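You operate a simulated robot arm through the tools that you are given. There is no shell and no other tool.

You run a simulated robot arm. Do the job below in one go: nothing can be reset, and whatever is moved stays where it is left.

JOB
Check the white sensor at 150 C in well 3 and rack it by its reading.
Fine: its plastic handle stays cool; over 5 C off the block heat goes in the red rack, else the green; switch the sensor tester off after.

Only the result counts: the job must be done as asked and must still hold three seconds after the hand-in. Knocking over, shifting, dropping, spilling or breaking anything else fails it.

ROBOT AND FRAMES
A 7-joint arm with a two-finger parallel gripper, fixed in place. Base frame: the origin is at the foot of the arm, x ahead of it, y to its left, z up; the work surface is at about z = 95. Units: cm, rad, N and s.
With the tool pointing down near the work surface it reaches from about 10 to 62 cm from the base axis. Its first joint turns from -1.152 to 1.152 rad. Payload 1.57 kg.
Tool frame: the origin (TCP) lies between the finger pads and is the grasp point; the fingertips stand 3 cm ahead of it; z points along the fingers, y is the line along which they close. The gripper opens to 8 cm. The fingers are 1.7 cm wide and 1.2 cm thick; the gripper's body (4 by 8.2 cm) begins 8 cm behind the TCP.
Orientation is that of the tool frame in the base frame, as a unit quaternion [x, y, z, w]. With the fingers straight down and closing along the base's y, the tool's x points along the base's -x, its y along +y and its z along -z.

CONTROLS
- The arm moves only by the tool arm_command. Its argument "series" is a list of rows, each an object of numbers (a shift or turn left out is 0, a gripper value left out holds the last): "tx", "ty", "tz": the shift along the base's x, y, z in m; "ax", "ay", "az": the turn, a rotation vector about the base's x, y, z in rad; "jaw": the opening in per cent of the stroke, from 0 (shut) to 100 (fully open). In form: [{"tx": .., "ty": .., "tz": .., "ax": .., "ay": .., "az": .., "jaw": ..}, ...]. A call has 1 to 20 rows; each row shifts and turns the commanded pose from where the row before left it. Each row takes 0.2 s and may step no farther than 5 cm and 0.15 rad from the row before; otherwise, or with a gripper value out of range, the whole call is refused. A pose out of reach is approached as far as the arm can. The call stops where the force on the tool passes 40 N (or 10 N more than at its start, if that is more) or the arm is blocked; 0.2 s more then pass. The fingers move at their own pace (about 7.2 cm/s each) and stop on an object; they squeeze with about 32 N. The grip force told is the motor's: it shows also when the fingers shut on nothing. Time passes only in rows, and 0.2 s behind the last, so rows that do not move let the fingers close. It gives the time, the measured TCP pose, the force on the tool (base axes), the opening and the grip force at its end, in the units of the frame above (readings bear some noise), with the torque about the TCP (base axes, N m) and any sound that the robot's microphone picked up.
- Cameras (640 x 400 px; columns grow to the right, rows downward): "scene" is fixed at [3.69, 41.74, 143.96]; the picture's right is [-0.91, -0.41, 0.00], its down [-0.18, 0.40, -0.90] and it looks along [0.37, -0.82, -0.44] (base axes); focal length 338 px, centre (320, 200). "wrist" rides on the gripper at [7.2, -0.7, -12.2] in the tool frame; the picture's right is [0.09, 1.00, 0.00], its down [-0.84, 0.08, -0.54] and it looks along [-0.54, 0.05, 0.84] (tool axes); focal length 238 px, centre (320, 200). There is no depth. A picture from a camera that has moved, and an enlarged one, comes with that camera's place and axes in the base frame and with its lens.
- grab_frame(camera): a new picture of that camera. No time passes.
- close_up(camera, box): a new picture of the part [left, top, right, bottom] of that camera's present view, enlarged. No time passes.
- finish_job(): hands the job in; it is judged then, once.

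Places have to be worked out from the pictures, the camera data and where the tool is seen. Open the gripper and draw the arm clear of the work before you hand the job in, unless the task says otherwise.

The tools are called after "Call:" by a JSON object that holds its "method" and its "body". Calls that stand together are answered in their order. arm_command: Moves the arm, as the interface text tells. Its arguments: {"type":"object","properties":{"series":{"type":"array","items":{"type":"object","properties":{"tx":{"type":"number"},"ty":{"type":"number"},"tz":{"type":"number"},"ax":{"type":"number"},"ay":{"type":"number"},"az":{"type":"number"},"jaw":{"type":"number"}}}}},"required":["series"]} The other tools are called the same way: grab_frame (camera) takes a picture; close_up (camera, box) takes an enlarged picture of a part of a camera's view; finish_job () hands the job in.

At the start:

```text
time: 0.0
tool_pos: [27.71, -15.46, 130.85]
tcp_rot: [0.0, 1.0, 0.0, 0.001]
contact_force: [0.1, 0.2, -0.2]
torque: [0.04, 0.0, 0.03]
finger_gap: 8.0
gripper_force: 0.1
```

scene: 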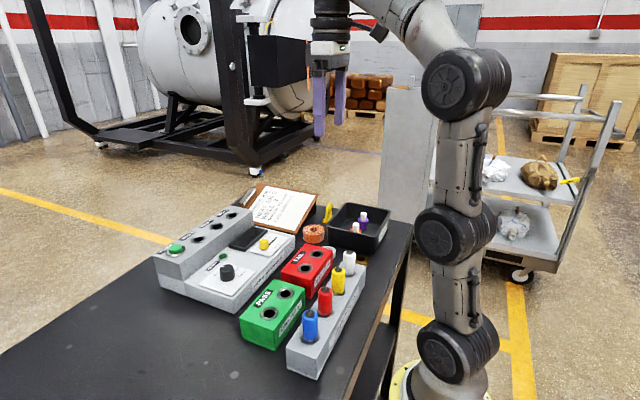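
wrist: 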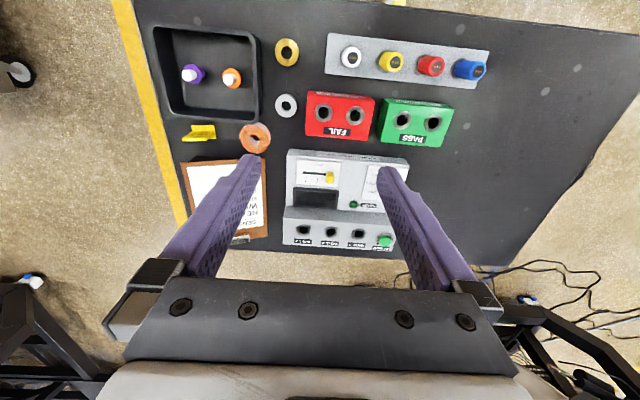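

The scene shows a grey tester with wells, red FAIL and green PASS racks, and a sensor holder with white, yellow, red and blue sensors. I'll take close-ups to read the details.

Call:
{"method": "close_up", "body": {"camera": "scene", "box": [140, 180, 320, 320]}}

Call:
{"method": "close_up", "body": {"camera": "wrist", "box": [270, 140, 430, 260]}}

Call:
{"method": "close_up", "body": {"camera": "scene", "box": [230, 230, 390, 385]}}

Call:
{"method": "close_up", "body": {"camera": "wrist", "box": [290, 20, 500, 160]}}

```text
2.86 times, centred on (230, 250) of scene
camera zoom: at [3.69, 41.74, 143.96], right [-0.91, -0.41, 0.0], down [-0.18, 0.4, -0.9], along [0.37, -0.82, -0.44], focal length 965 px, centre (577, 57)
```

zoom: 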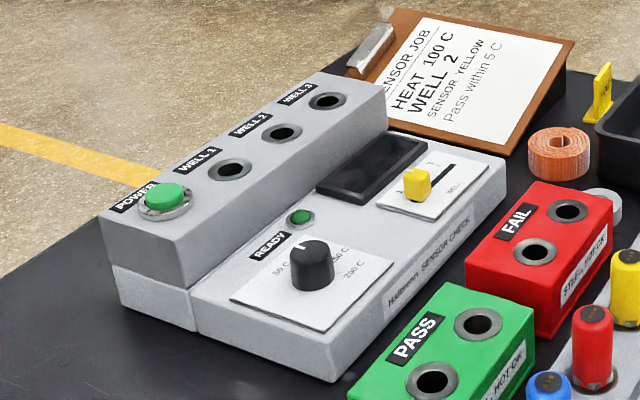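

```text
3.33 times, centred on (350, 200) of wrist
camera zoom: at [20.49, -16.11, 143.08], right [-0.09, 1.0, 0.0], down [0.84, 0.08, 0.54], along [0.54, 0.05, -0.84], focal length 794 px, centre (220, 200)
```

zoom: 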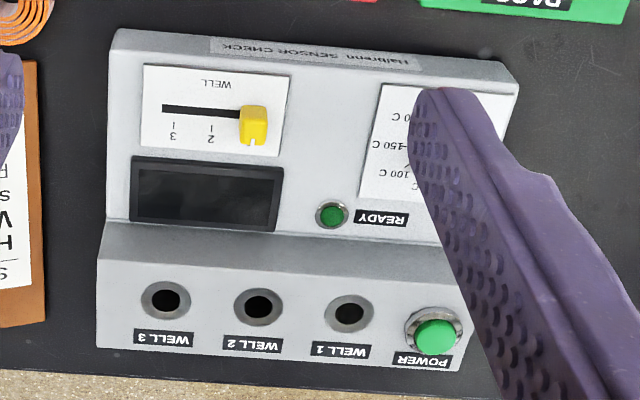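

```text
2.58 times, centred on (310, 308) of scene
camera zoom: at [3.69, 41.74, 143.96], right [-0.91, -0.41, 0.0], down [-0.18, 0.4, -0.9], along [0.37, -0.82, -0.44], focal length 872 px, centre (346, -77)
```

zoom: 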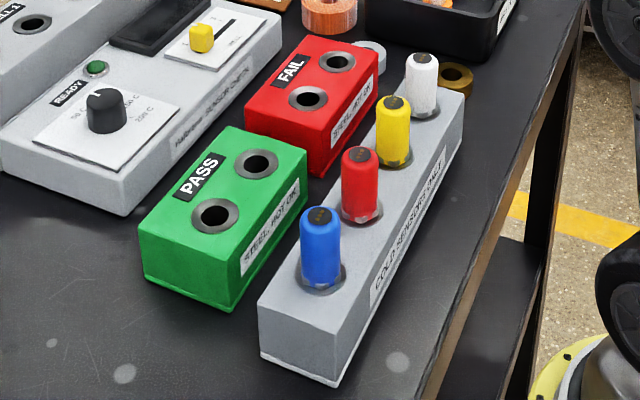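

```text
2.86 times, centred on (395, 90) of wrist
camera zoom: at [20.49, -16.11, 143.08], right [-0.09, 1.0, 0.0], down [0.84, 0.08, 0.54], along [0.54, 0.05, -0.84], focal length 681 px, centre (106, 514)
```

zoom: 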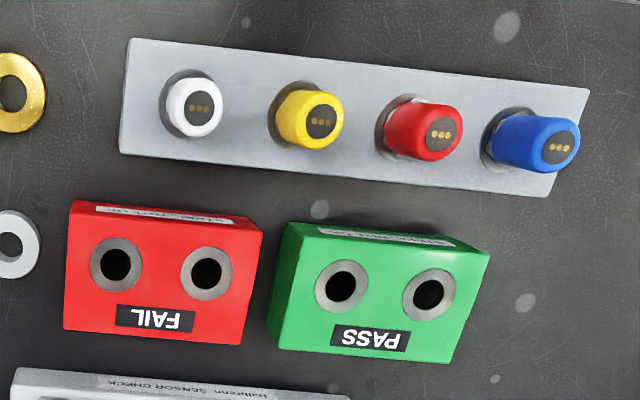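

The clipboard note describes a different job (yellow, 100 C, well 2), so I will follow the job text given to me: white, 150 C, well 3. The tester looks off because its display is dark. I'll move to a closer viewpoint, staying high, to see the knob, slider and lamp.

Call:
{"method": "arm_command", "body": {"series": [{"tx": 0.006, "ty": 0.03, "tz": -0.025, "jaw": 100}, {"tx": 0.006, "ty": 0.03, "tz": -0.025}, {"tx": 0.006, "ty": 0.03, "tz": -0.025}, {"tx": 0.006, "ty": 0.03, "tz": -0.025}, {"jaw": 100}]}}

```text
time: 1.2
tool_pos: [29.97, -3.29, 121.0]
tcp_rot: [0.0, 1.0, 0.0, 0.001]
contact_force: [-0.3, 0.6, -0.6]
torque: [0.0, -0.03, 0.0]
finger_gap: 8.01
gripper_force: 0.1
```

The arm is at (30, -3.3, 121), above the racks. I'll take wrist and scene pictures from here.

Call:
{"method": "grab_frame", "body": {"camera": "wrist"}}

Call:
{"method": "grab_frame", "body": {"camera": "scene"}}

Call:
{"method": "close_up", "body": {"camera": "wrist", "box": [200, 140, 400, 265]}}

Call:
{"method": "close_up", "body": {"camera": "scene", "box": [190, 225, 300, 300]}}

```text
taken
camera wrist: at [22.7, -4.05, 133.12], right [-0.09, 1.0, 0.0], down [0.84, 0.08, 0.54], along [0.54, 0.05, -0.84], focal length 238 px, centre (320, 200)
```

wrist: 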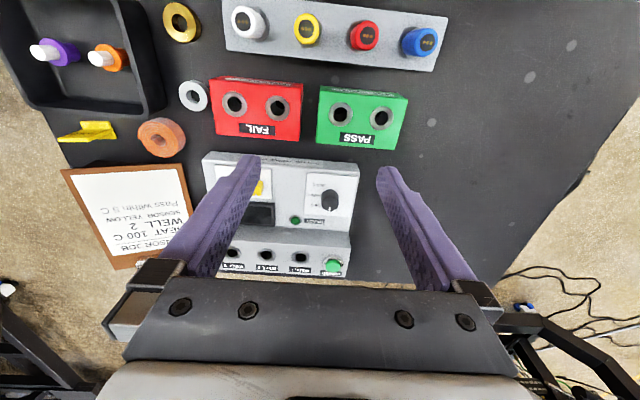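

```text
taken
```

scene: 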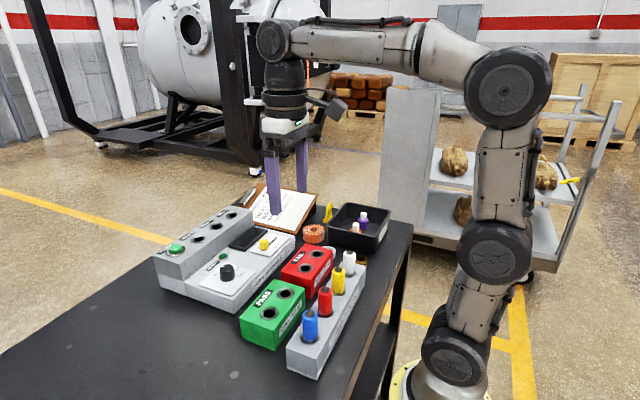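

```text
3.20 times, centred on (300, 202) of wrist
camera zoom: at [22.7, -4.05, 133.12], right [-0.09, 1.0, 0.0], down [0.84, 0.08, 0.54], along [0.54, 0.05, -0.84], focal length 763 px, centre (384, 192)
```

zoom: 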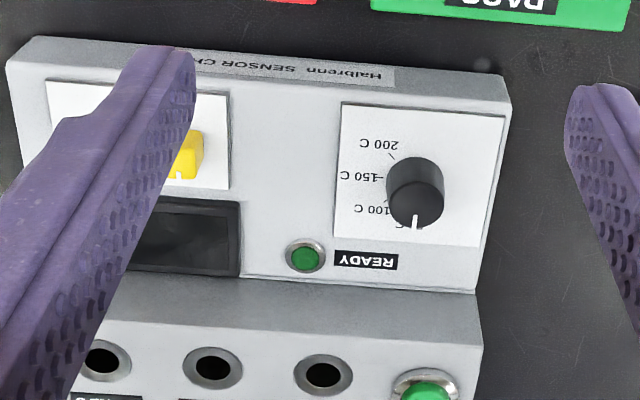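

```text
5.33 times, centred on (245, 262) of scene
camera zoom: at [3.69, 41.74, 143.96], right [-0.91, -0.41, 0.0], down [-0.18, 0.4, -0.9], along [0.37, -0.82, -0.44], focal length 1801 px, centre (720, -133)
```

zoom: 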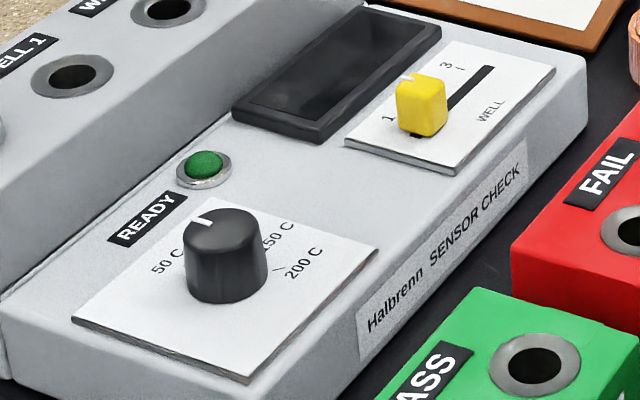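

The pointer seems to be near the 50 C mark, and the slider is at well 1. I'll move forward so the wrist camera looks almost straight down on the knob and slider.

Call:
{"method": "arm_command", "body": {"series": [{"tx": 0.042, "ty": -0.004}, {"tx": 0.042, "ty": -0.004}, {"tx": 0.042, "ty": -0.004}, {"tx": 0.042, "ty": -0.004}, {"tx": 0.042, "ty": -0.004}, {}]}}

Call:
{"method": "grab_frame", "body": {"camera": "wrist"}}

Call:
{"method": "close_up", "body": {"camera": "wrist", "box": [220, 0, 420, 125]}}

```text
time: 2.6
tool_pos: [51.31, -5.49, 120.94]
tcp_rot: [0.0, 1.0, 0.0, 0.0]
contact_force: [-0.2, -0.3, 0.2]
torque: [0.0, 0.0, 0.0]
finger_gap: 8.0
gripper_force: 0.0
```

```text
taken
camera wrist: at [43.99, -6.08, 133.22], right [-0.09, 1.0, 0.0], down [0.84, 0.08, 0.54], along [0.54, 0.05, -0.84], focal length 238 px, centre (320, 200)
```

wrist: 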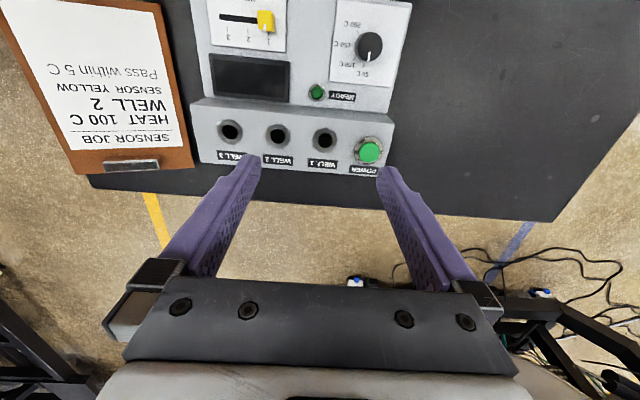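

```text
3.20 times, centred on (320, 62) of wrist
camera zoom: at [43.99, -6.08, 133.22], right [-0.09, 1.0, 0.0], down [0.84, 0.08, 0.54], along [0.54, 0.05, -0.84], focal length 763 px, centre (320, 640)
```

zoom: 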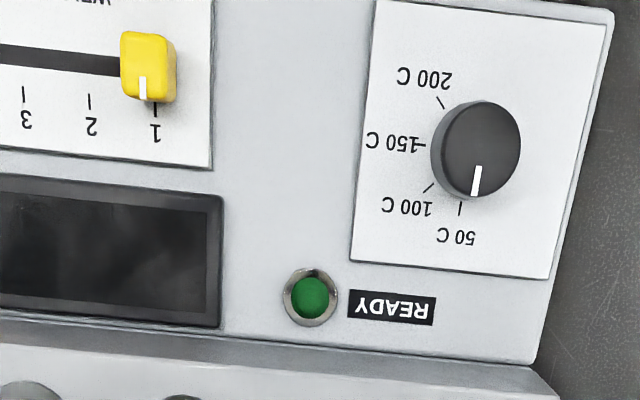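

The knob pointer sits on 50 C and its centre is about (43.5, -0.6), with a top height of about 102. The 150 tick is about 85° clockwise from the pointer. The power button is near (54.5, 1.15, 104.7). I'll close the gripper and hover over the power button.

Call:
{"method": "arm_command", "body": {"series": [{"tx": 0.011, "ty": 0.022, "tz": -0.01, "jaw": 0}, {"tx": 0.011, "ty": 0.022, "tz": -0.02}, {"tx": 0.01, "ty": 0.0224, "tz": -0.03}, {"tz": -0.035}, {}, {}]}}

Call:
{"method": "grab_frame", "body": {"camera": "wrist"}}

Call:
{"method": "close_up", "body": {"camera": "scene", "box": [140, 180, 300, 290]}}

```text
time: 4.0
tool_pos: [54.36, 0.98, 111.68]
tcp_rot: [0.0, 1.0, 0.0, 0.001]
contact_force: [0.8, 0.0, -0.4]
torque: [-0.01, -0.02, -0.01]
finger_gap: 0.0
gripper_force: 21.3
```

```text
taken
camera wrist: at [47.15, 0.34, 123.84], right [-0.09, 1.0, 0.0], down [0.84, 0.08, 0.54], along [0.54, 0.05, -0.84], focal length 238 px, centre (320, 200)
```

wrist: 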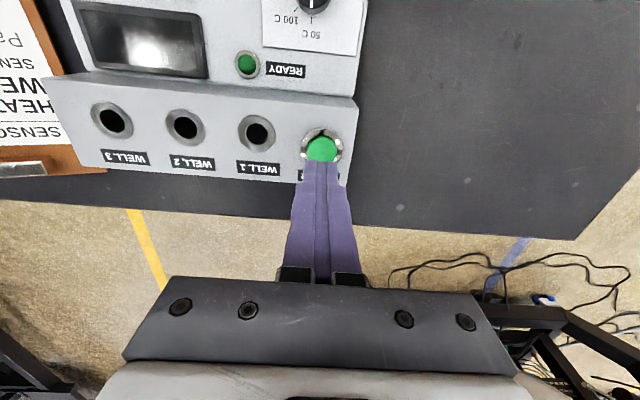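

```text
3.64 times, centred on (220, 235) of scene
camera zoom: at [3.69, 41.74, 143.96], right [-0.91, -0.41, 0.0], down [-0.18, 0.4, -0.9], along [0.37, -0.82, -0.44], focal length 1228 px, centre (684, 73)
```

zoom: 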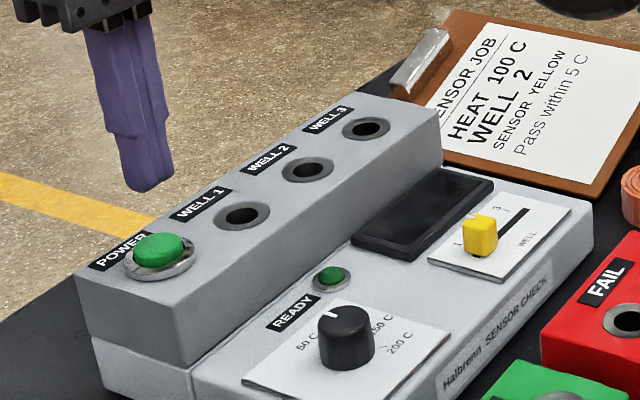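

The fingertips are over the button centre. I'll lower them to just above it first, then press in small steps.

Call:
{"method": "arm_command", "body": {"series": [{"ty": 0.001, "tz": -0.015}, {"tz": -0.015}, {"tz": -0.004}, {}]}}

Call:
{"method": "close_up", "body": {"camera": "scene", "box": [140, 200, 240, 280]}}

Call:
{"method": "close_up", "body": {"camera": "wrist", "box": [240, 80, 400, 200]}}

```text
time: 5.0
tool_pos: [54.37, 1.14, 108.0]
tcp_rot: [-0.001, 1.0, -0.001, 0.0]
contact_force: [-0.5, -0.6, 0.0]
torque: [0.01, 0.01, 0.0]
finger_gap: 0.0
gripper_force: 21.1
```

```text
5.00 times, centred on (190, 240) of scene
camera zoom: at [3.69, 41.74, 143.96], right [-0.91, -0.41, 0.0], down [-0.18, 0.4, -0.9], along [0.37, -0.82, -0.44], focal length 1689 px, centre (970, 0)
```

zoom: 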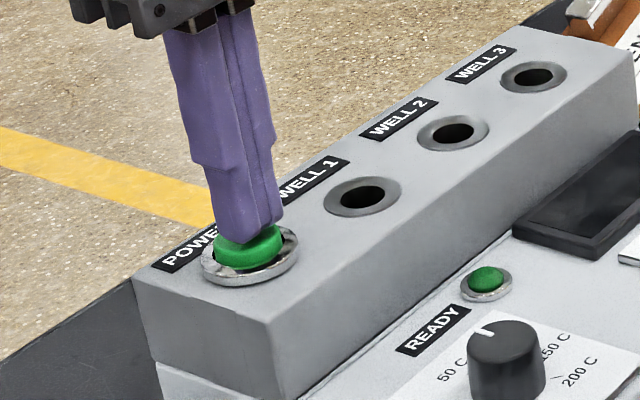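

```text
3.33 times, centred on (320, 140) of wrist
camera zoom: at [47.08, 0.54, 120.29], right [-0.09, 1.0, 0.0], down [0.84, 0.08, 0.54], along [0.54, 0.05, -0.84], focal length 794 px, centre (320, 400)
```

zoom: 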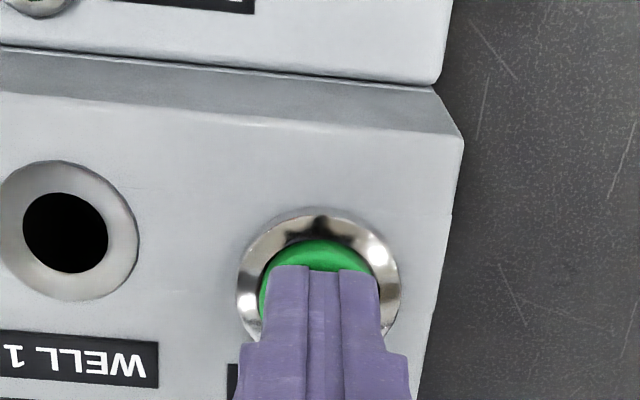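

The tips are centred on the button, just above it. I'll press in small steps.

Call:
{"method": "arm_command", "body": {"series": [{"tz": -0.002}, {"tz": -0.002}, {"tz": -0.002}]}}

Call:
{"method": "close_up", "body": {"camera": "scene", "box": [140, 200, 300, 300]}}

```text
time: 5.8
tool_pos: [54.32, 1.23, 107.43]
tcp_rot: [0.0, 1.0, 0.0, 0.002]
contact_force: [1.3, -0.8, 1.3]
torque: [-0.03, 0.0, -0.03]
finger_gap: 0.0
gripper_force: 20.6
heard: click
```

```text
4.00 times, centred on (220, 250) of scene
camera zoom: at [3.69, 41.74, 143.96], right [-0.91, -0.41, 0.0], down [-0.18, 0.4, -0.9], along [0.37, -0.82, -0.44], focal length 1351 px, centre (720, 0)
```

zoom: 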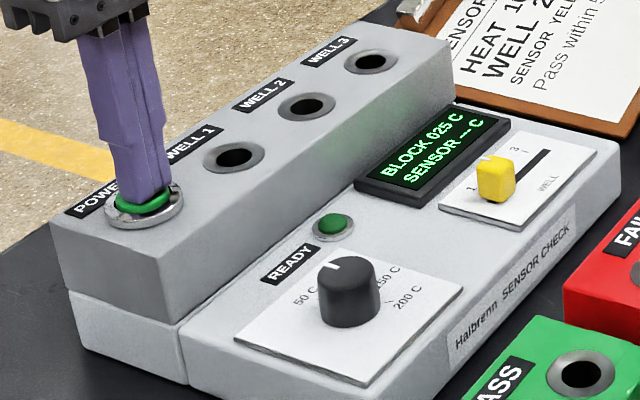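

The display lit up and reads "BLOCK 025 C, SENSOR --- C", so the tester is on. I'll lift off, turn the gripper by +0.75 rad, and move above the knob at (43.5, -0.5) with the jaws half open.

Call:
{"method": "arm_command", "body": {"series": [{"tz": 0.03}, {"tz": 0.04}, {"tx": -0.03, "ty": -0.005, "tz": 0.01, "az": 0.15, "jaw": 55}, {"tx": -0.03, "ty": -0.005, "az": 0.15}, {"tx": -0.03, "ty": -0.005, "az": 0.15}, {"tx": -0.018, "ty": -0.0025, "az": 0.15}, {"az": 0.15}, {"tz": -0.03}, {"tz": -0.03}, {"tz": -0.02}, {}]}}

Call:
{"method": "grab_frame", "body": {"camera": "wrist"}}

Call:
{"method": "close_up", "body": {"camera": "scene", "box": [160, 190, 300, 300]}}

```text
time: 8.2
tool_pos: [43.51, -0.5, 107.25]
tcp_rot: [-0.366, 0.93, 0.0, 0.0]
contact_force: [-0.1, 0.2, -0.4]
torque: [-0.01, 0.02, 0.03]
finger_gap: 4.4
gripper_force: 0.0
```

```text
taken
camera wrist: at [38.7, -5.87, 119.46], right [-0.75, 0.67, 0.0], down [0.56, 0.63, 0.54], along [0.36, 0.41, -0.84], focal length 238 px, centre (320, 200)
```

wrist: 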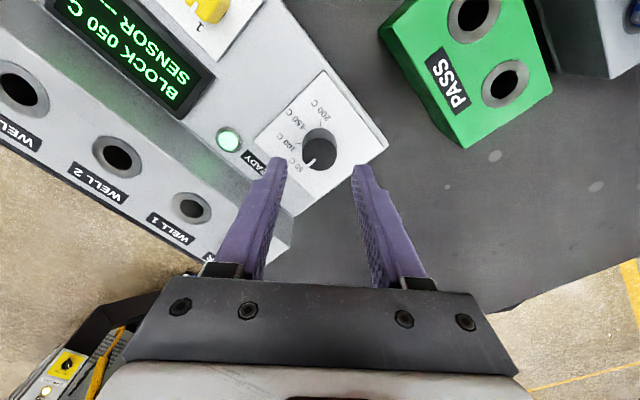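

```text
3.64 times, centred on (230, 245) of scene
camera zoom: at [3.69, 41.74, 143.96], right [-0.91, -0.41, 0.0], down [-0.18, 0.4, -0.9], along [0.37, -0.82, -0.44], focal length 1228 px, centre (647, 36)
```

zoom: 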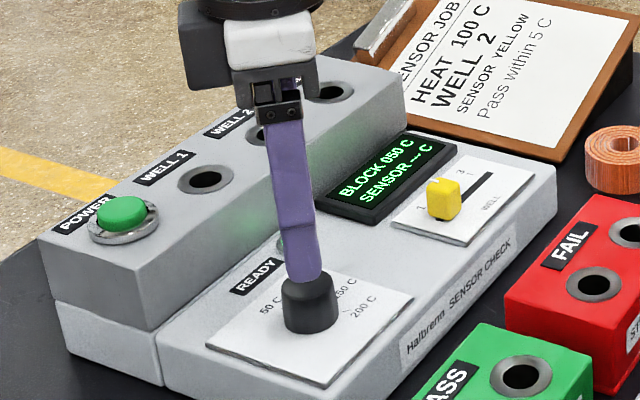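

The READY lamp is lit at 50 C and the fingers straddle the knob. I'll take a close-up to check alignment before lowering.

Call:
{"method": "close_up", "body": {"camera": "wrist", "box": [240, 70, 400, 190]}}

```text
3.33 times, centred on (320, 130) of wrist
camera zoom: at [38.7, -5.87, 119.46], right [-0.75, 0.67, 0.0], down [0.56, 0.63, 0.54], along [0.36, 0.41, -0.84], focal length 794 px, centre (320, 433)
```

zoom: 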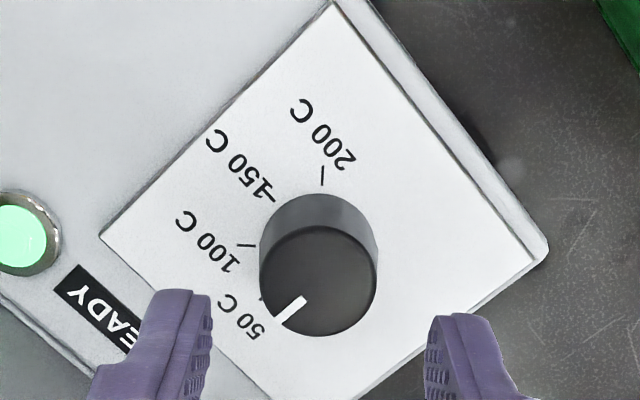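

The knob centre works out at about (43.4, -0.5), which is well aligned. I'll lower so the tips straddle the knob just above the panel, then close.

Call:
{"method": "arm_command", "body": {"series": [{"tx": -0.0005, "tz": -0.02}, {"tz": -0.0195}, {}, {"jaw": 20}, {"jaw": 20}, {"jaw": 20}, {}]}}

Call:
{"method": "close_up", "body": {"camera": "scene", "box": [180, 210, 300, 300]}}

```text
time: 9.8
tool_pos: [43.54, -0.44, 103.44]
tcp_rot: [-0.366, 0.931, -0.002, 0.002]
contact_force: [16.3, -17.2, -7.5]
torque: [-0.25, -0.52, -0.06]
finger_gap: 2.86
gripper_force: 38.4
```

```text
4.44 times, centred on (240, 255) of scene
camera zoom: at [3.75, 41.69, 143.97], right [-0.91, -0.41, 0.0], down [-0.18, 0.4, -0.9], along [0.37, -0.82, -0.44], focal length 1501 px, centre (676, -44)
```

zoom: 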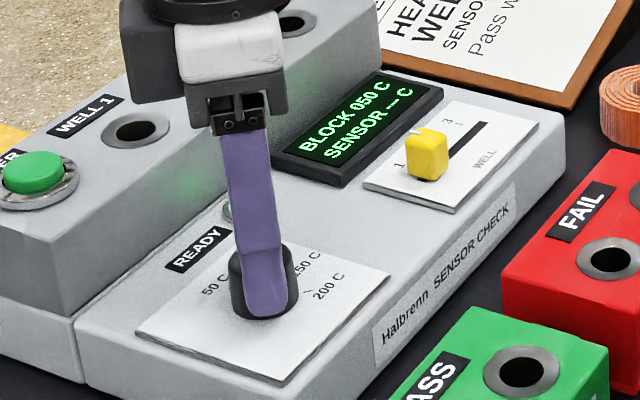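

The fingers hold the knob with a gap of 2.86, but a side load of about 24 N shows a slight offset. I'll shift a millimetre or so to relieve it.

Call:
{"method": "arm_command", "body": {"series": [{"tx": 0.001, "ty": -0.001}, {}]}}

```text
time: 10.4
tool_pos: [43.42, -0.55, 103.57]
tcp_rot: [-0.367, 0.93, 0.0, 0.001]
contact_force: [10.5, -12.8, -5.1]
torque: [-0.41, -0.5, -0.08]
finger_gap: 2.85
gripper_force: 38.9
```

The load fell from about 24 N to 16 N, so I'll shift further in the same direction.

Call:
{"method": "arm_command", "body": {"series": [{"tx": 0.001, "ty": -0.001}, {"tx": 0.0008, "ty": -0.0008}, {}]}}

```text
time: 11.2
tool_pos: [43.57, -0.52, 103.39]
tcp_rot: [-0.367, 0.93, 0.002, 0.0]
contact_force: [-11.3, 7.8, 12.1]
torque: [0.17, 0.71, -0.06]
finger_gap: 2.87
gripper_force: 38.4
```

The load has reversed, so I overshot slightly. I'll move back about 0.8 mm on each axis.

Call:
{"method": "arm_command", "body": {"series": [{"tx": -0.0008, "ty": 0.0008}, {}]}}

```text
time: 11.8
tool_pos: [43.55, -0.53, 103.43]
tcp_rot: [-0.366, 0.931, 0.001, 0.0]
contact_force: [-13.4, 12.0, 9.9]
torque: [0.61, 0.22, -0.02]
finger_gap: 2.86
gripper_force: 38.9
```

The side load is moderate and not very repeatable. I'll start turning the knob clockwise in small steps and watch the response.

Call:
{"method": "arm_command", "body": {"series": [{"az": -0.1}, {"az": -0.1}, {"az": -0.1}, {}]}}

Call:
{"method": "close_up", "body": {"camera": "wrist", "box": [240, 70, 400, 190]}}

```text
time: 12.8
tool_pos: [43.59, -0.5, 103.48]
tcp_rot: [-0.221, 0.975, 0.002, 0.0]
contact_force: [-15.7, 17.7, 11.4]
torque: [0.47, 0.3, 0.01]
finger_gap: 2.86
gripper_force: 38.8
```

```text
3.33 times, centred on (320, 130) of wrist
camera zoom: at [37.33, -4.29, 115.67], right [-0.51, 0.86, 0.0], down [0.72, 0.43, 0.54], along [0.46, 0.28, -0.84], focal length 794 px, centre (320, 433)
```

zoom: 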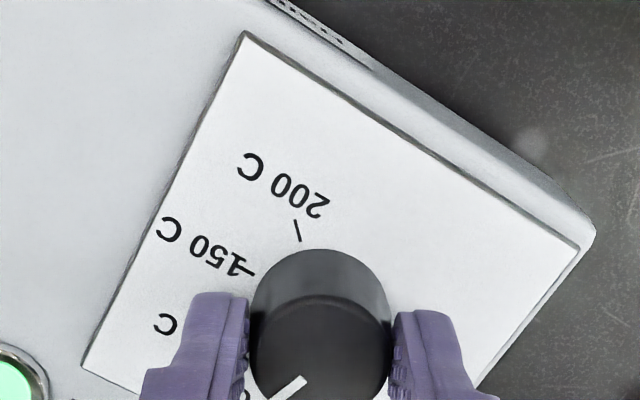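

The knob turns with the gripper without slipping. The side load stays in a base-fixed direction, so I'll ease it with a small shift and continue turning.

Call:
{"method": "arm_command", "body": {"series": [{"tx": -0.001, "ty": 0.001}, {"az": -0.1}, {"az": -0.1}, {}]}}

```text
time: 13.8
tool_pos: [43.4, -0.55, 103.46]
tcp_rot: [-0.123, 0.992, 0.001, 0.0]
contact_force: [-10.4, 16.6, 14.6]
torque: [0.35, 0.53, 0.0]
finger_gap: 2.86
gripper_force: 38.7
```

There is now an upward force of about 14 N, so I'll raise slightly, nudge in +y, and continue.

Call:
{"method": "arm_command", "body": {"series": [{"tz": 0.0015, "ty": 0.001, "tx": -0.0005}, {"az": -0.1}, {"az": -0.1}, {}]}}

```text
time: 14.8
tool_pos: [43.45, -0.61, 103.39]
tcp_rot: [-0.025, 1.0, -0.001, 0.0]
contact_force: [2.5, 1.8, -8.6]
torque: [0.04, -0.61, -0.02]
finger_gap: 2.86
gripper_force: 38.7
```

The side load is almost gone. So far the turn is -0.7 rad, so I'll continue to about -1.3.

Call:
{"method": "arm_command", "body": {"series": [{"az": -0.1}, {"az": -0.1}, {"az": -0.1}, {"az": -0.1}, {"az": -0.1}, {"az": -0.1}, {}]}}

Call:
{"method": "close_up", "body": {"camera": "wrist", "box": [220, 50, 420, 200]}}

Call:
{"method": "close_up", "body": {"camera": "scene", "box": [180, 210, 300, 300]}}

```text
time: 16.4
tool_pos: [43.49, -0.48, 103.41]
tcp_rot: [0.272, 0.962, 0.001, -0.001]
contact_force: [10.2, -1.9, -24.6]
torque: [0.25, 0.04, -0.02]
finger_gap: 2.86
gripper_force: 38.6
```

```text
2.67 times, centred on (320, 125) of wrist
camera zoom: at [37.04, 2.75, 115.68], right [0.44, 0.9, 0.0], down [0.75, -0.37, 0.54], along [0.48, -0.24, -0.84], focal length 636 px, centre (320, 400)
```

zoom: 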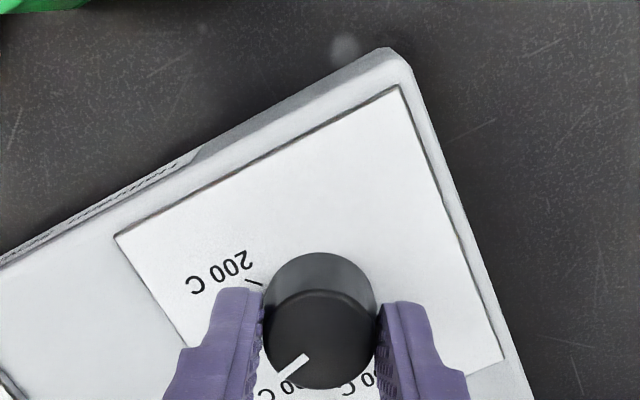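

```text
4.44 times, centred on (240, 255) of scene
camera zoom: at [3.76, 41.73, 143.96], right [-0.91, -0.41, 0.0], down [-0.18, 0.4, -0.9], along [0.37, -0.82, -0.44], focal length 1501 px, centre (676, -44)
```

zoom: 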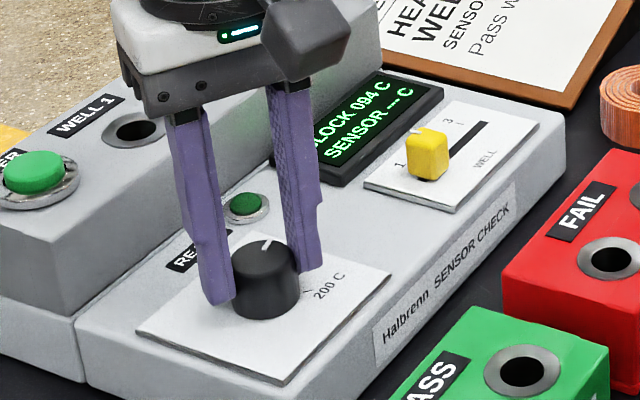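

The block is at 94 C and rising, and the knob has turned about -1.3 rad. I'll ease down slightly to relieve the pull and turn the remaining 0.17 rad.

Call:
{"method": "arm_command", "body": {"series": [{"tz": -0.001}, {"az": -0.09}, {"az": -0.085}, {}]}}

Call:
{"method": "close_up", "body": {"camera": "scene", "box": [180, 210, 300, 300]}}

Call:
{"method": "close_up", "body": {"camera": "wrist", "box": [220, 50, 420, 200]}}

```text
time: 17.4
tool_pos: [43.45, -0.51, 103.4]
tcp_rot: [0.356, 0.935, 0.0, 0.0]
contact_force: [6.7, -2.0, -17.1]
torque: [0.08, -0.12, -0.02]
finger_gap: 2.86
gripper_force: 39.0
```

```text
4.44 times, centred on (240, 255) of scene
camera zoom: at [3.74, 41.74, 143.96], right [-0.91, -0.41, 0.0], down [-0.18, 0.4, -0.9], along [0.37, -0.82, -0.44], focal length 1501 px, centre (676, -44)
```

zoom: 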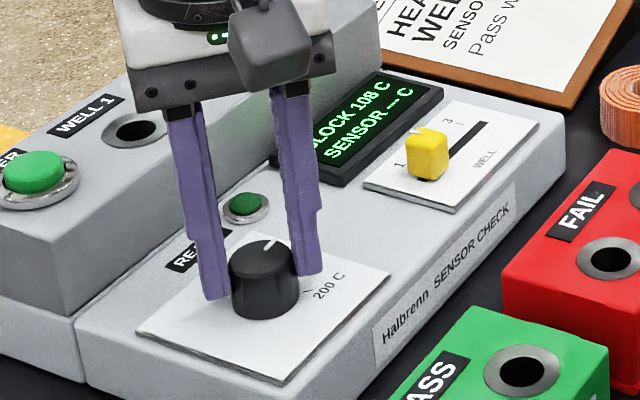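

```text
2.67 times, centred on (320, 125) of wrist
camera zoom: at [37.68, 3.84, 115.68], right [0.59, 0.81, 0.0], down [0.68, -0.5, 0.54], along [0.44, -0.32, -0.84], focal length 636 px, centre (320, 400)
```

zoom: 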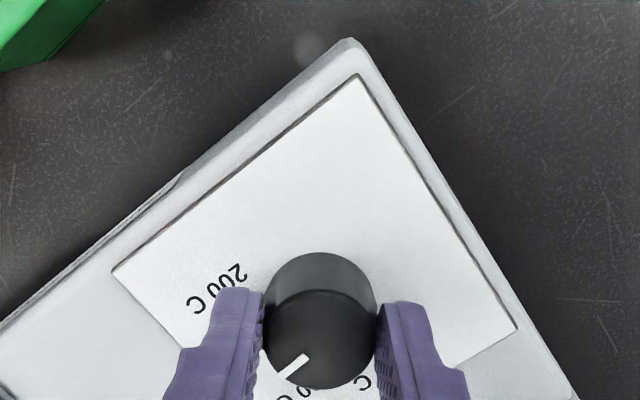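

The block reads 108 C and is climbing. I'll release the knob, rise, and check the pointer against the 150 tick.

Call:
{"method": "arm_command", "body": {"series": [{"jaw": 55}, {"jaw": 55}, {"tz": 0.02}, {"tz": 0.04}, {}]}}

Call:
{"method": "close_up", "body": {"camera": "wrist", "box": [240, 60, 400, 180]}}

Call:
{"method": "close_up", "body": {"camera": "scene", "box": [180, 210, 300, 300]}}

```text
time: 18.6
tool_pos: [43.41, -0.57, 109.33]
tcp_rot: [0.355, 0.935, -0.001, 0.0]
contact_force: [0.6, -0.7, -0.2]
torque: [0.01, 0.04, 0.02]
finger_gap: 4.42
gripper_force: 0.0
```

```text
3.33 times, centred on (320, 120) of wrist
camera zoom: at [37.58, 3.79, 121.6], right [0.59, 0.81, 0.0], down [0.68, -0.5, 0.54], along [0.44, -0.32, -0.84], focal length 794 px, centre (320, 467)
```

zoom: 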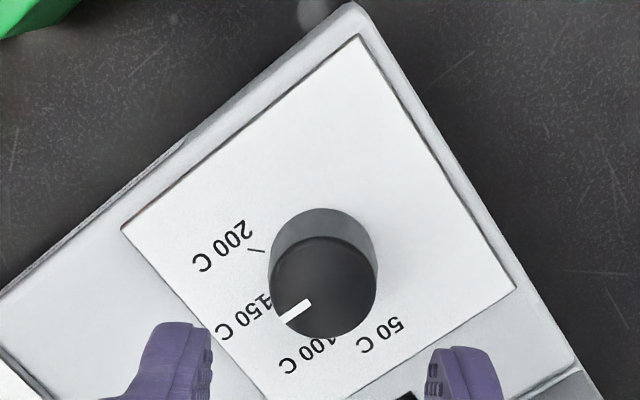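

```text
4.44 times, centred on (240, 255) of scene
camera zoom: at [3.69, 41.74, 143.96], right [-0.91, -0.41, 0.0], down [-0.18, 0.4, -0.9], along [0.37, -0.82, -0.44], focal length 1501 px, centre (676, -44)
```

zoom: 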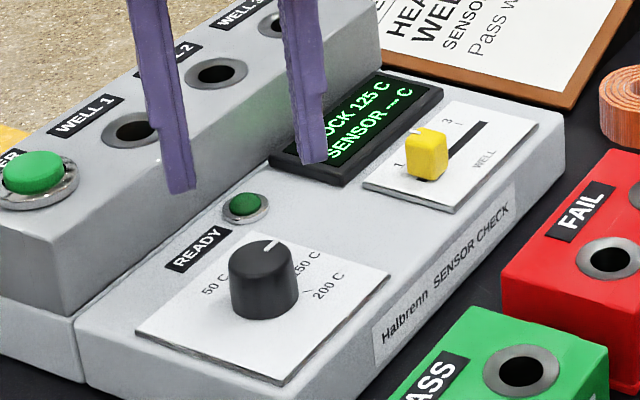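

The pointer is at the 150 label and the block reads 125 C and rising. Next is the slider at about (42.1, -12.05), which needs to go to the "3" tick near y = -16.8. I'll rotate back and hover above it.

Call:
{"method": "arm_command", "body": {"series": [{"tz": 0.03, "az": 0.1}, {"tz": 0.02, "tx": -0.002, "ty": -0.02, "az": 0.125}, {"tx": -0.003, "ty": -0.03, "az": 0.125, "jaw": 45}, {"tx": -0.003, "ty": -0.03, "az": 0.125}, {"tx": -0.003, "ty": -0.025, "az": 0.125}, {"tx": -0.001, "ty": -0.01, "az": 0.125}, {"tz": -0.04}, {"tz": -0.03}, {}]}}

Call:
{"method": "grab_frame", "body": {"camera": "wrist"}}

Call:
{"method": "close_up", "body": {"camera": "wrist", "box": [240, 80, 400, 200]}}

Call:
{"method": "close_up", "body": {"camera": "scene", "box": [180, 200, 300, 290]}}

```text
time: 20.6
tool_pos: [42.57, -11.92, 107.38]
tcp_rot: [0.001, 1.0, 0.0, 0.001]
contact_force: [-0.6, 0.0, -0.8]
torque: [0.02, 0.01, -0.02]
finger_gap: 3.6
gripper_force: 0.2
```

```text
taken
camera wrist: at [35.19, -12.67, 119.62], right [-0.09, 1.0, 0.0], down [0.84, 0.08, 0.54], along [0.54, 0.05, -0.84], focal length 238 px, centre (320, 200)
```

wrist: 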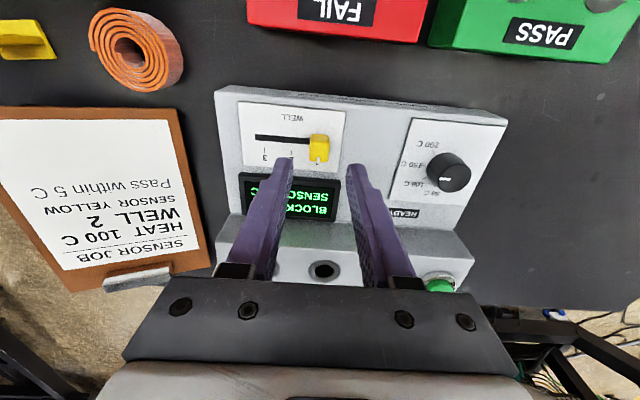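

```text
3.33 times, centred on (320, 140) of wrist
camera zoom: at [35.19, -12.67, 119.62], right [-0.09, 1.0, 0.0], down [0.84, 0.08, 0.54], along [0.54, 0.05, -0.84], focal length 794 px, centre (320, 400)
```

zoom: 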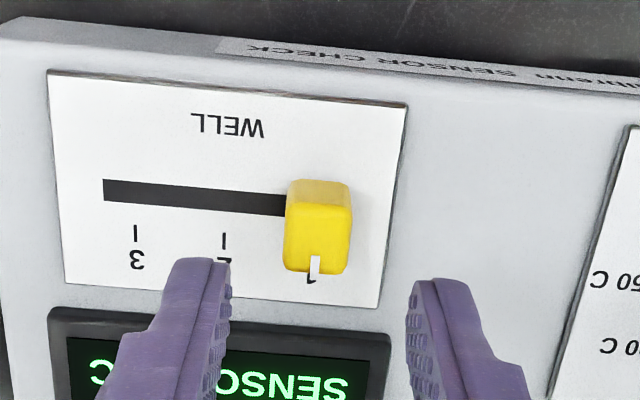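

```text
4.44 times, centred on (240, 245) of scene
camera zoom: at [3.69, 41.74, 143.96], right [-0.91, -0.41, 0.0], down [-0.18, 0.4, -0.9], along [0.37, -0.82, -0.44], focal length 1501 px, centre (676, 0)
```

zoom: 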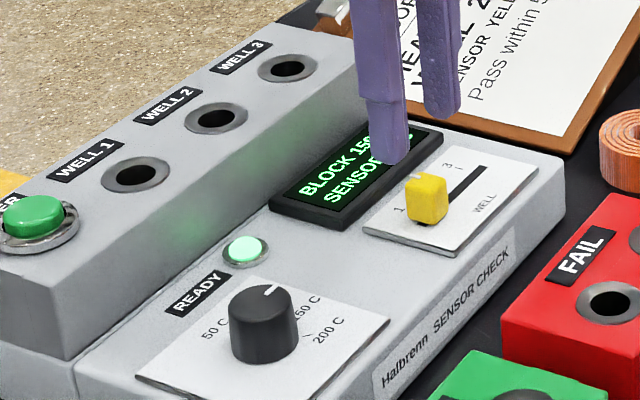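

READY is lit and the block shows about 150 C. The slider handle is at about (42.2, -12.05), 1.6 cm wide. I'll align, lower and grip it.

Call:
{"method": "arm_command", "body": {"series": [{"tx": -0.0033, "ty": -0.0012, "tz": -0.02}, {"tz": -0.0215}, {}, {"jaw": 8}, {"jaw": 8}, {"jaw": 8}, {}]}}

Call:
{"method": "close_up", "body": {"camera": "scene", "box": [180, 200, 300, 290]}}

```text
time: 22.2
tool_pos: [42.02, -12.01, 103.28]
tcp_rot: [-0.001, 1.0, 0.0, -0.001]
contact_force: [0.6, -1.4, -3.9]
torque: [-0.05, -0.23, 0.05]
finger_gap: 1.56
gripper_force: 31.7
```

```text
4.44 times, centred on (240, 245) of scene
camera zoom: at [3.7, 41.74, 143.96], right [-0.91, -0.41, 0.0], down [-0.18, 0.4, -0.9], along [0.37, -0.82, -0.44], focal length 1501 px, centre (676, 0)
```

zoom: 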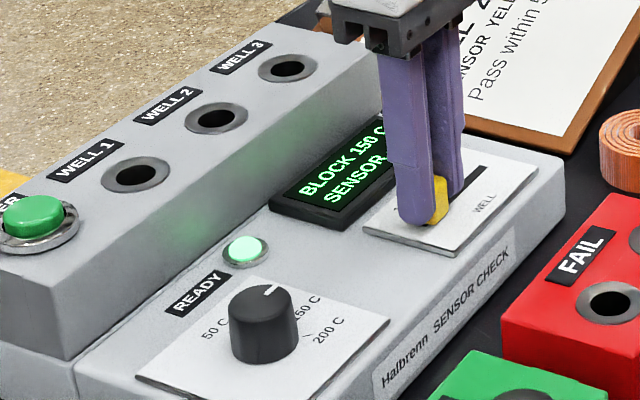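

The slider is gripped at 1.56 cm with a low side force, and the block reads 150 C. I'll drag it toward -y by about 4.7 cm in small steps.

Call:
{"method": "arm_command", "body": {"series": [{"ty": -0.005}, {"ty": -0.006}, {"ty": -0.006}, {"ty": -0.006}, {"ty": -0.006}, {"ty": -0.006}, {"ty": -0.006}, {"ty": -0.006}, {}]}}

Call:
{"method": "close_up", "body": {"camera": "wrist", "box": [240, 80, 400, 200]}}

Call:
{"method": "close_up", "body": {"camera": "scene", "box": [180, 200, 300, 290]}}

```text
time: 24.2
tool_pos: [42.04, -16.86, 103.3]
tcp_rot: [-0.001, 1.0, 0.001, 0.0]
contact_force: [-8.4, -1.5, -8.0]
torque: [-0.01, 0.29, -0.02]
finger_gap: 1.57
gripper_force: 31.4
```

```text
3.33 times, centred on (320, 140) of wrist
camera zoom: at [34.79, -17.5, 115.53], right [-0.09, 1.0, 0.0], down [0.84, 0.08, 0.54], along [0.54, 0.05, -0.84], focal length 794 px, centre (320, 400)
```

zoom: 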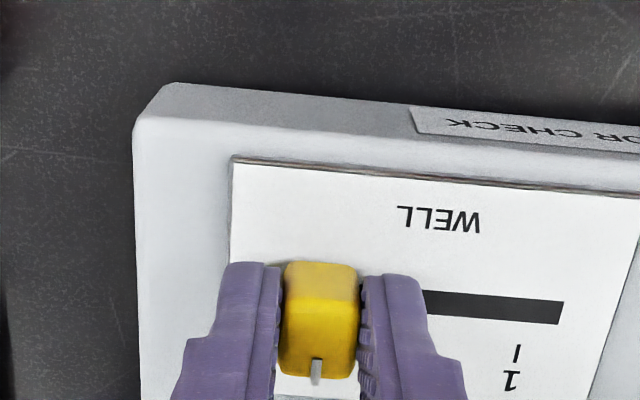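

```text
4.44 times, centred on (240, 245) of scene
camera zoom: at [3.68, 41.73, 143.96], right [-0.91, -0.41, 0.0], down [-0.18, 0.4, -0.9], along [0.37, -0.82, -0.44], focal length 1501 px, centre (676, 0)
```

zoom: 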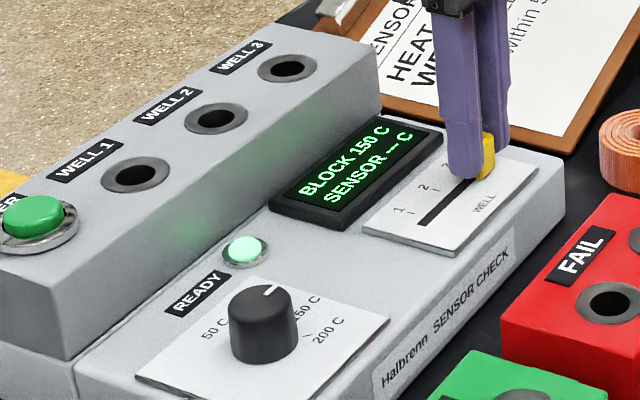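

The slider moved the full 4.8 cm. I'll release, rise, and verify the mark sits at 3.

Call:
{"method": "arm_command", "body": {"series": [{"jaw": 40}, {"jaw": 40}, {"tz": 0.03}, {"tz": 0.04}, {}]}}

Call:
{"method": "close_up", "body": {"camera": "wrist", "box": [220, 60, 420, 200]}}

Call:
{"method": "close_up", "body": {"camera": "scene", "box": [180, 200, 300, 290]}}

```text
time: 25.4
tool_pos: [42.01, -16.8, 110.38]
tcp_rot: [0.0, 1.0, 0.001, 0.0]
contact_force: [0.0, -0.6, -0.2]
torque: [-0.03, 0.0, 0.01]
finger_gap: 3.21
gripper_force: 0.1
```

```text
2.86 times, centred on (320, 130) of wrist
camera zoom: at [34.79, -17.51, 122.66], right [-0.09, 1.0, 0.0], down [0.84, 0.08, 0.54], along [0.54, 0.05, -0.84], focal length 681 px, centre (320, 400)
```

zoom: 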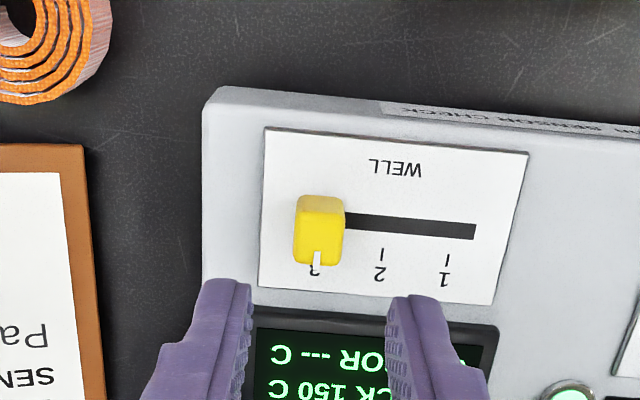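

```text
4.44 times, centred on (240, 245) of scene
camera zoom: at [3.69, 41.74, 143.96], right [-0.91, -0.41, 0.0], down [-0.18, 0.4, -0.9], along [0.37, -0.82, -0.44], focal length 1501 px, centre (676, 0)
```

zoom: 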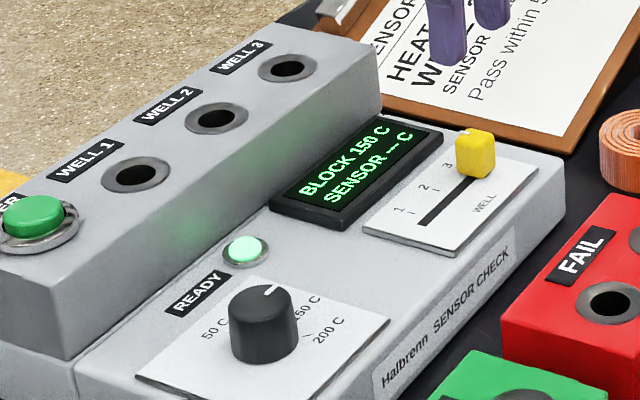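

The slider is at 3, the block reads 150 C and READY is lit. Next I'll go to the white sensor near (21.4, -11.2, top about 105), staying high, and look from above it.

Call:
{"method": "arm_command", "body": {"series": [{"tz": 0.045, "jaw": 50}, {"tz": 0.03, "tx": -0.02}, {"tx": -0.045, "ty": 0.012}, {"tx": -0.045, "ty": 0.012}, {"tx": -0.045, "ty": 0.016}, {"tx": -0.045, "ty": 0.016}, {"tx": -0.005, "tz": -0.03}, {"tz": -0.03}, {}]}}

Call:
{"method": "grab_frame", "body": {"camera": "wrist"}}

Call:
{"method": "close_up", "body": {"camera": "wrist", "box": [220, 60, 420, 200]}}

Call:
{"method": "close_up", "body": {"camera": "scene", "box": [260, 200, 400, 300]}}

```text
time: 27.4
tool_pos: [21.64, -11.22, 112.0]
tcp_rot: [0.001, 1.0, 0.0, 0.001]
contact_force: [0.2, -0.1, 0.8]
torque: [0.03, -0.01, 0.01]
finger_gap: 4.01
gripper_force: 0.0
```

```text
taken
camera wrist: at [14.32, -11.87, 124.23], right [-0.09, 1.0, 0.0], down [0.84, 0.08, 0.54], along [0.54, 0.05, -0.84], focal length 238 px, centre (320, 200)
```

wrist: 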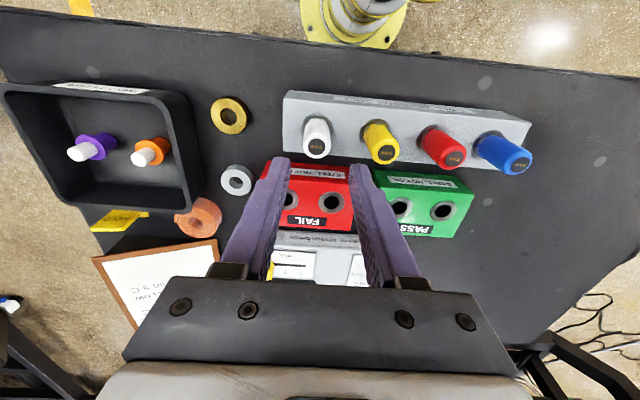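

```text
2.86 times, centred on (320, 130) of wrist
camera zoom: at [14.32, -11.87, 124.23], right [-0.09, 1.0, 0.0], down [0.84, 0.08, 0.54], along [0.54, 0.05, -0.84], focal length 681 px, centre (320, 400)
```

zoom: 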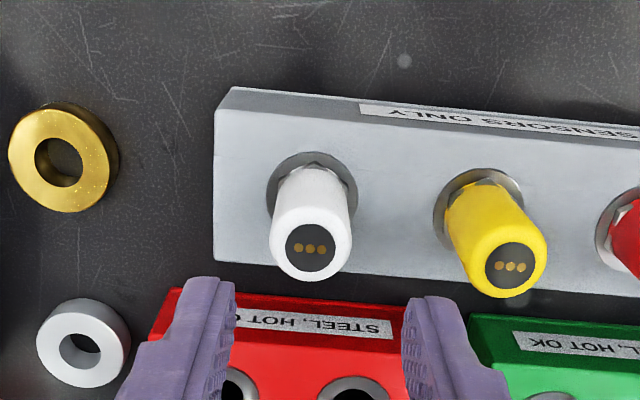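

```text
4.00 times, centred on (330, 250) of scene
camera zoom: at [3.69, 41.74, 143.96], right [-0.91, -0.41, 0.0], down [-0.18, 0.4, -0.9], along [0.37, -0.82, -0.44], focal length 1351 px, centre (280, 0)
```

zoom: 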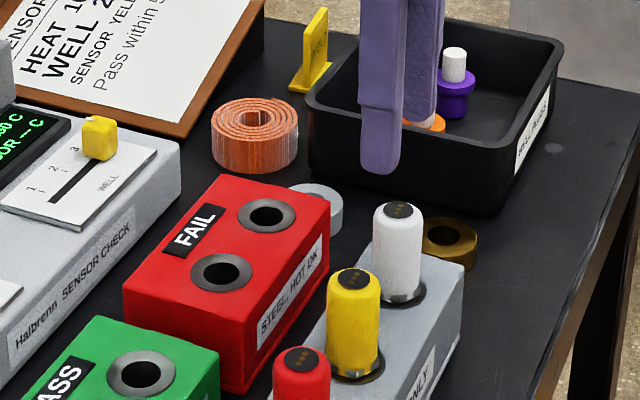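

The white sensor top works out at about 0.2 cm in -x and 0.3 cm in -y from the tool axis, with its top at 105.1 and the block top at about 100.3. I'll shift and descend around the handle, then check before gripping.

Call:
{"method": "arm_command", "body": {"series": [{"tx": -0.0025, "ty": -0.003, "tz": -0.02}, {"tz": -0.03}, {"tz": -0.02}, {"tz": -0.012}, {}]}}

Call:
{"method": "close_up", "body": {"camera": "wrist", "box": [220, 80, 420, 220]}}

Call:
{"method": "close_up", "body": {"camera": "scene", "box": [290, 215, 400, 300]}}

```text
time: 28.6
tool_pos: [21.33, -11.64, 103.65]
tcp_rot: [0.001, 1.0, 0.0, 0.001]
contact_force: [-0.3, -0.1, 0.0]
torque: [0.04, -0.02, 0.01]
finger_gap: 4.0
gripper_force: 0.0
```

```text
2.86 times, centred on (320, 150) of wrist
camera zoom: at [14.06, -12.27, 115.84], right [-0.09, 1.0, 0.0], down [0.84, 0.08, 0.54], along [0.54, 0.05, -0.84], focal length 681 px, centre (320, 343)
```

zoom: 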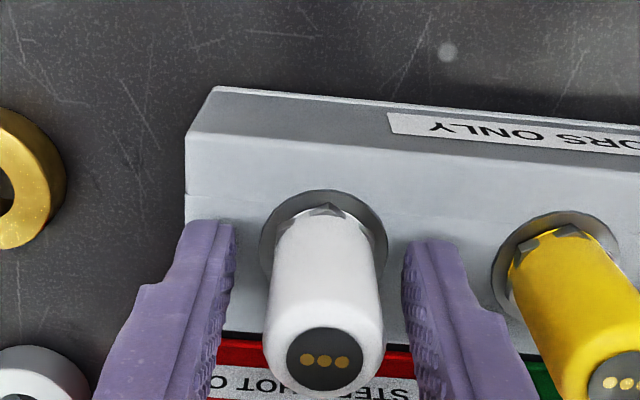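

```text
4.71 times, centred on (345, 258) of scene
camera zoom: at [3.69, 41.74, 143.96], right [-0.91, -0.41, 0.0], down [-0.18, 0.4, -0.9], along [0.37, -0.82, -0.44], focal length 1589 px, centre (202, -71)
```

zoom: 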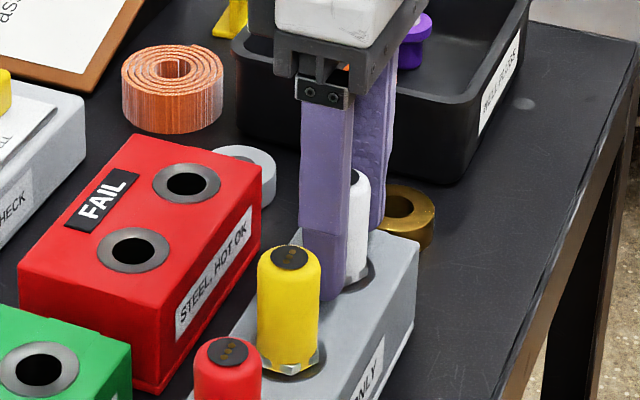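

The handle is centred between the fingers to within about 1 mm. I'll close on it.

Call:
{"method": "arm_command", "body": {"series": [{"jaw": 10}, {"jaw": 10}, {"jaw": 10}, {}]}}

```text
time: 29.6
tool_pos: [21.26, -11.57, 103.71]
tcp_rot: [0.0, 1.0, 0.0, 0.001]
contact_force: [0.2, -0.6, 0.1]
torque: [-0.02, -0.01, 0.02]
finger_gap: 2.39
gripper_force: 32.3
```

The handle is gripped at 2.39 cm with almost no side load. I'll lift it straight up slowly at first, then faster.

Call:
{"method": "arm_command", "body": {"series": [{"tz": 0.006}, {"tz": 0.012}, {"tz": 0.02}, {"tz": 0.02}, {"tz": 0.025}, {"tz": 0.025}, {"tz": 0.025}, {}]}}

Call:
{"method": "grab_frame", "body": {"camera": "scene"}}

Call:
{"method": "close_up", "body": {"camera": "scene", "box": [280, 150, 400, 250]}}

Call:
{"method": "grab_frame", "body": {"camera": "wrist"}}

```text
time: 31.4
tool_pos: [21.39, -11.49, 116.88]
tcp_rot: [0.0, 1.0, 0.001, 0.002]
contact_force: [0.3, -0.1, -0.1]
torque: [-0.03, 0.02, 0.0]
finger_gap: 2.39
gripper_force: 32.2
```

```text
taken
```

scene: 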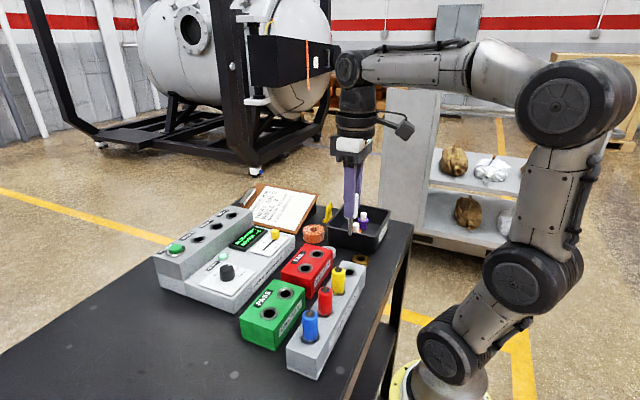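

```text
4.00 times, centred on (340, 200) of scene
camera zoom: at [3.69, 41.74, 143.96], right [-0.91, -0.41, 0.0], down [-0.18, 0.4, -0.9], along [0.37, -0.82, -0.44], focal length 1351 px, centre (240, 200)
```

zoom: 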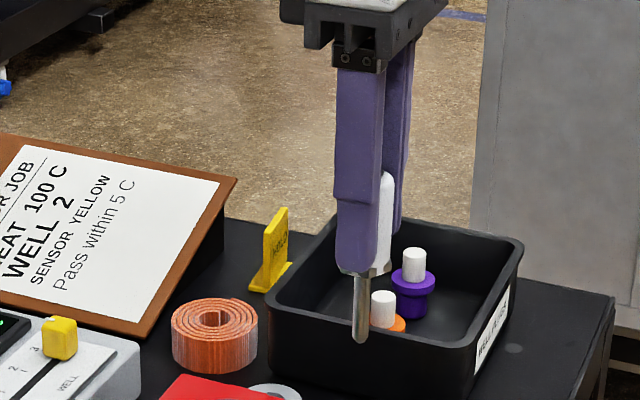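

```text
taken
camera wrist: at [14.13, -12.11, 129.15], right [-0.09, 1.0, 0.0], down [0.84, 0.08, 0.54], along [0.54, 0.05, -0.84], focal length 238 px, centre (320, 200)
```

wrist: 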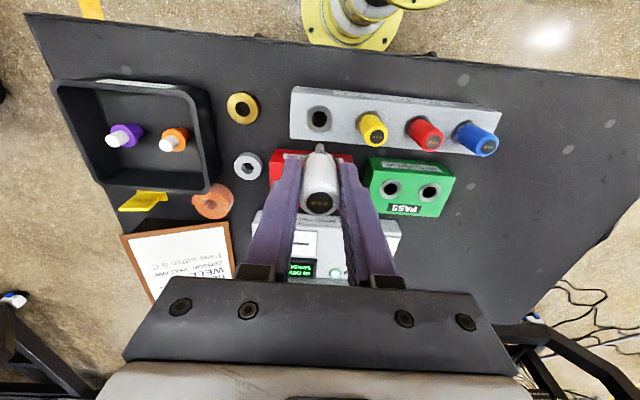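

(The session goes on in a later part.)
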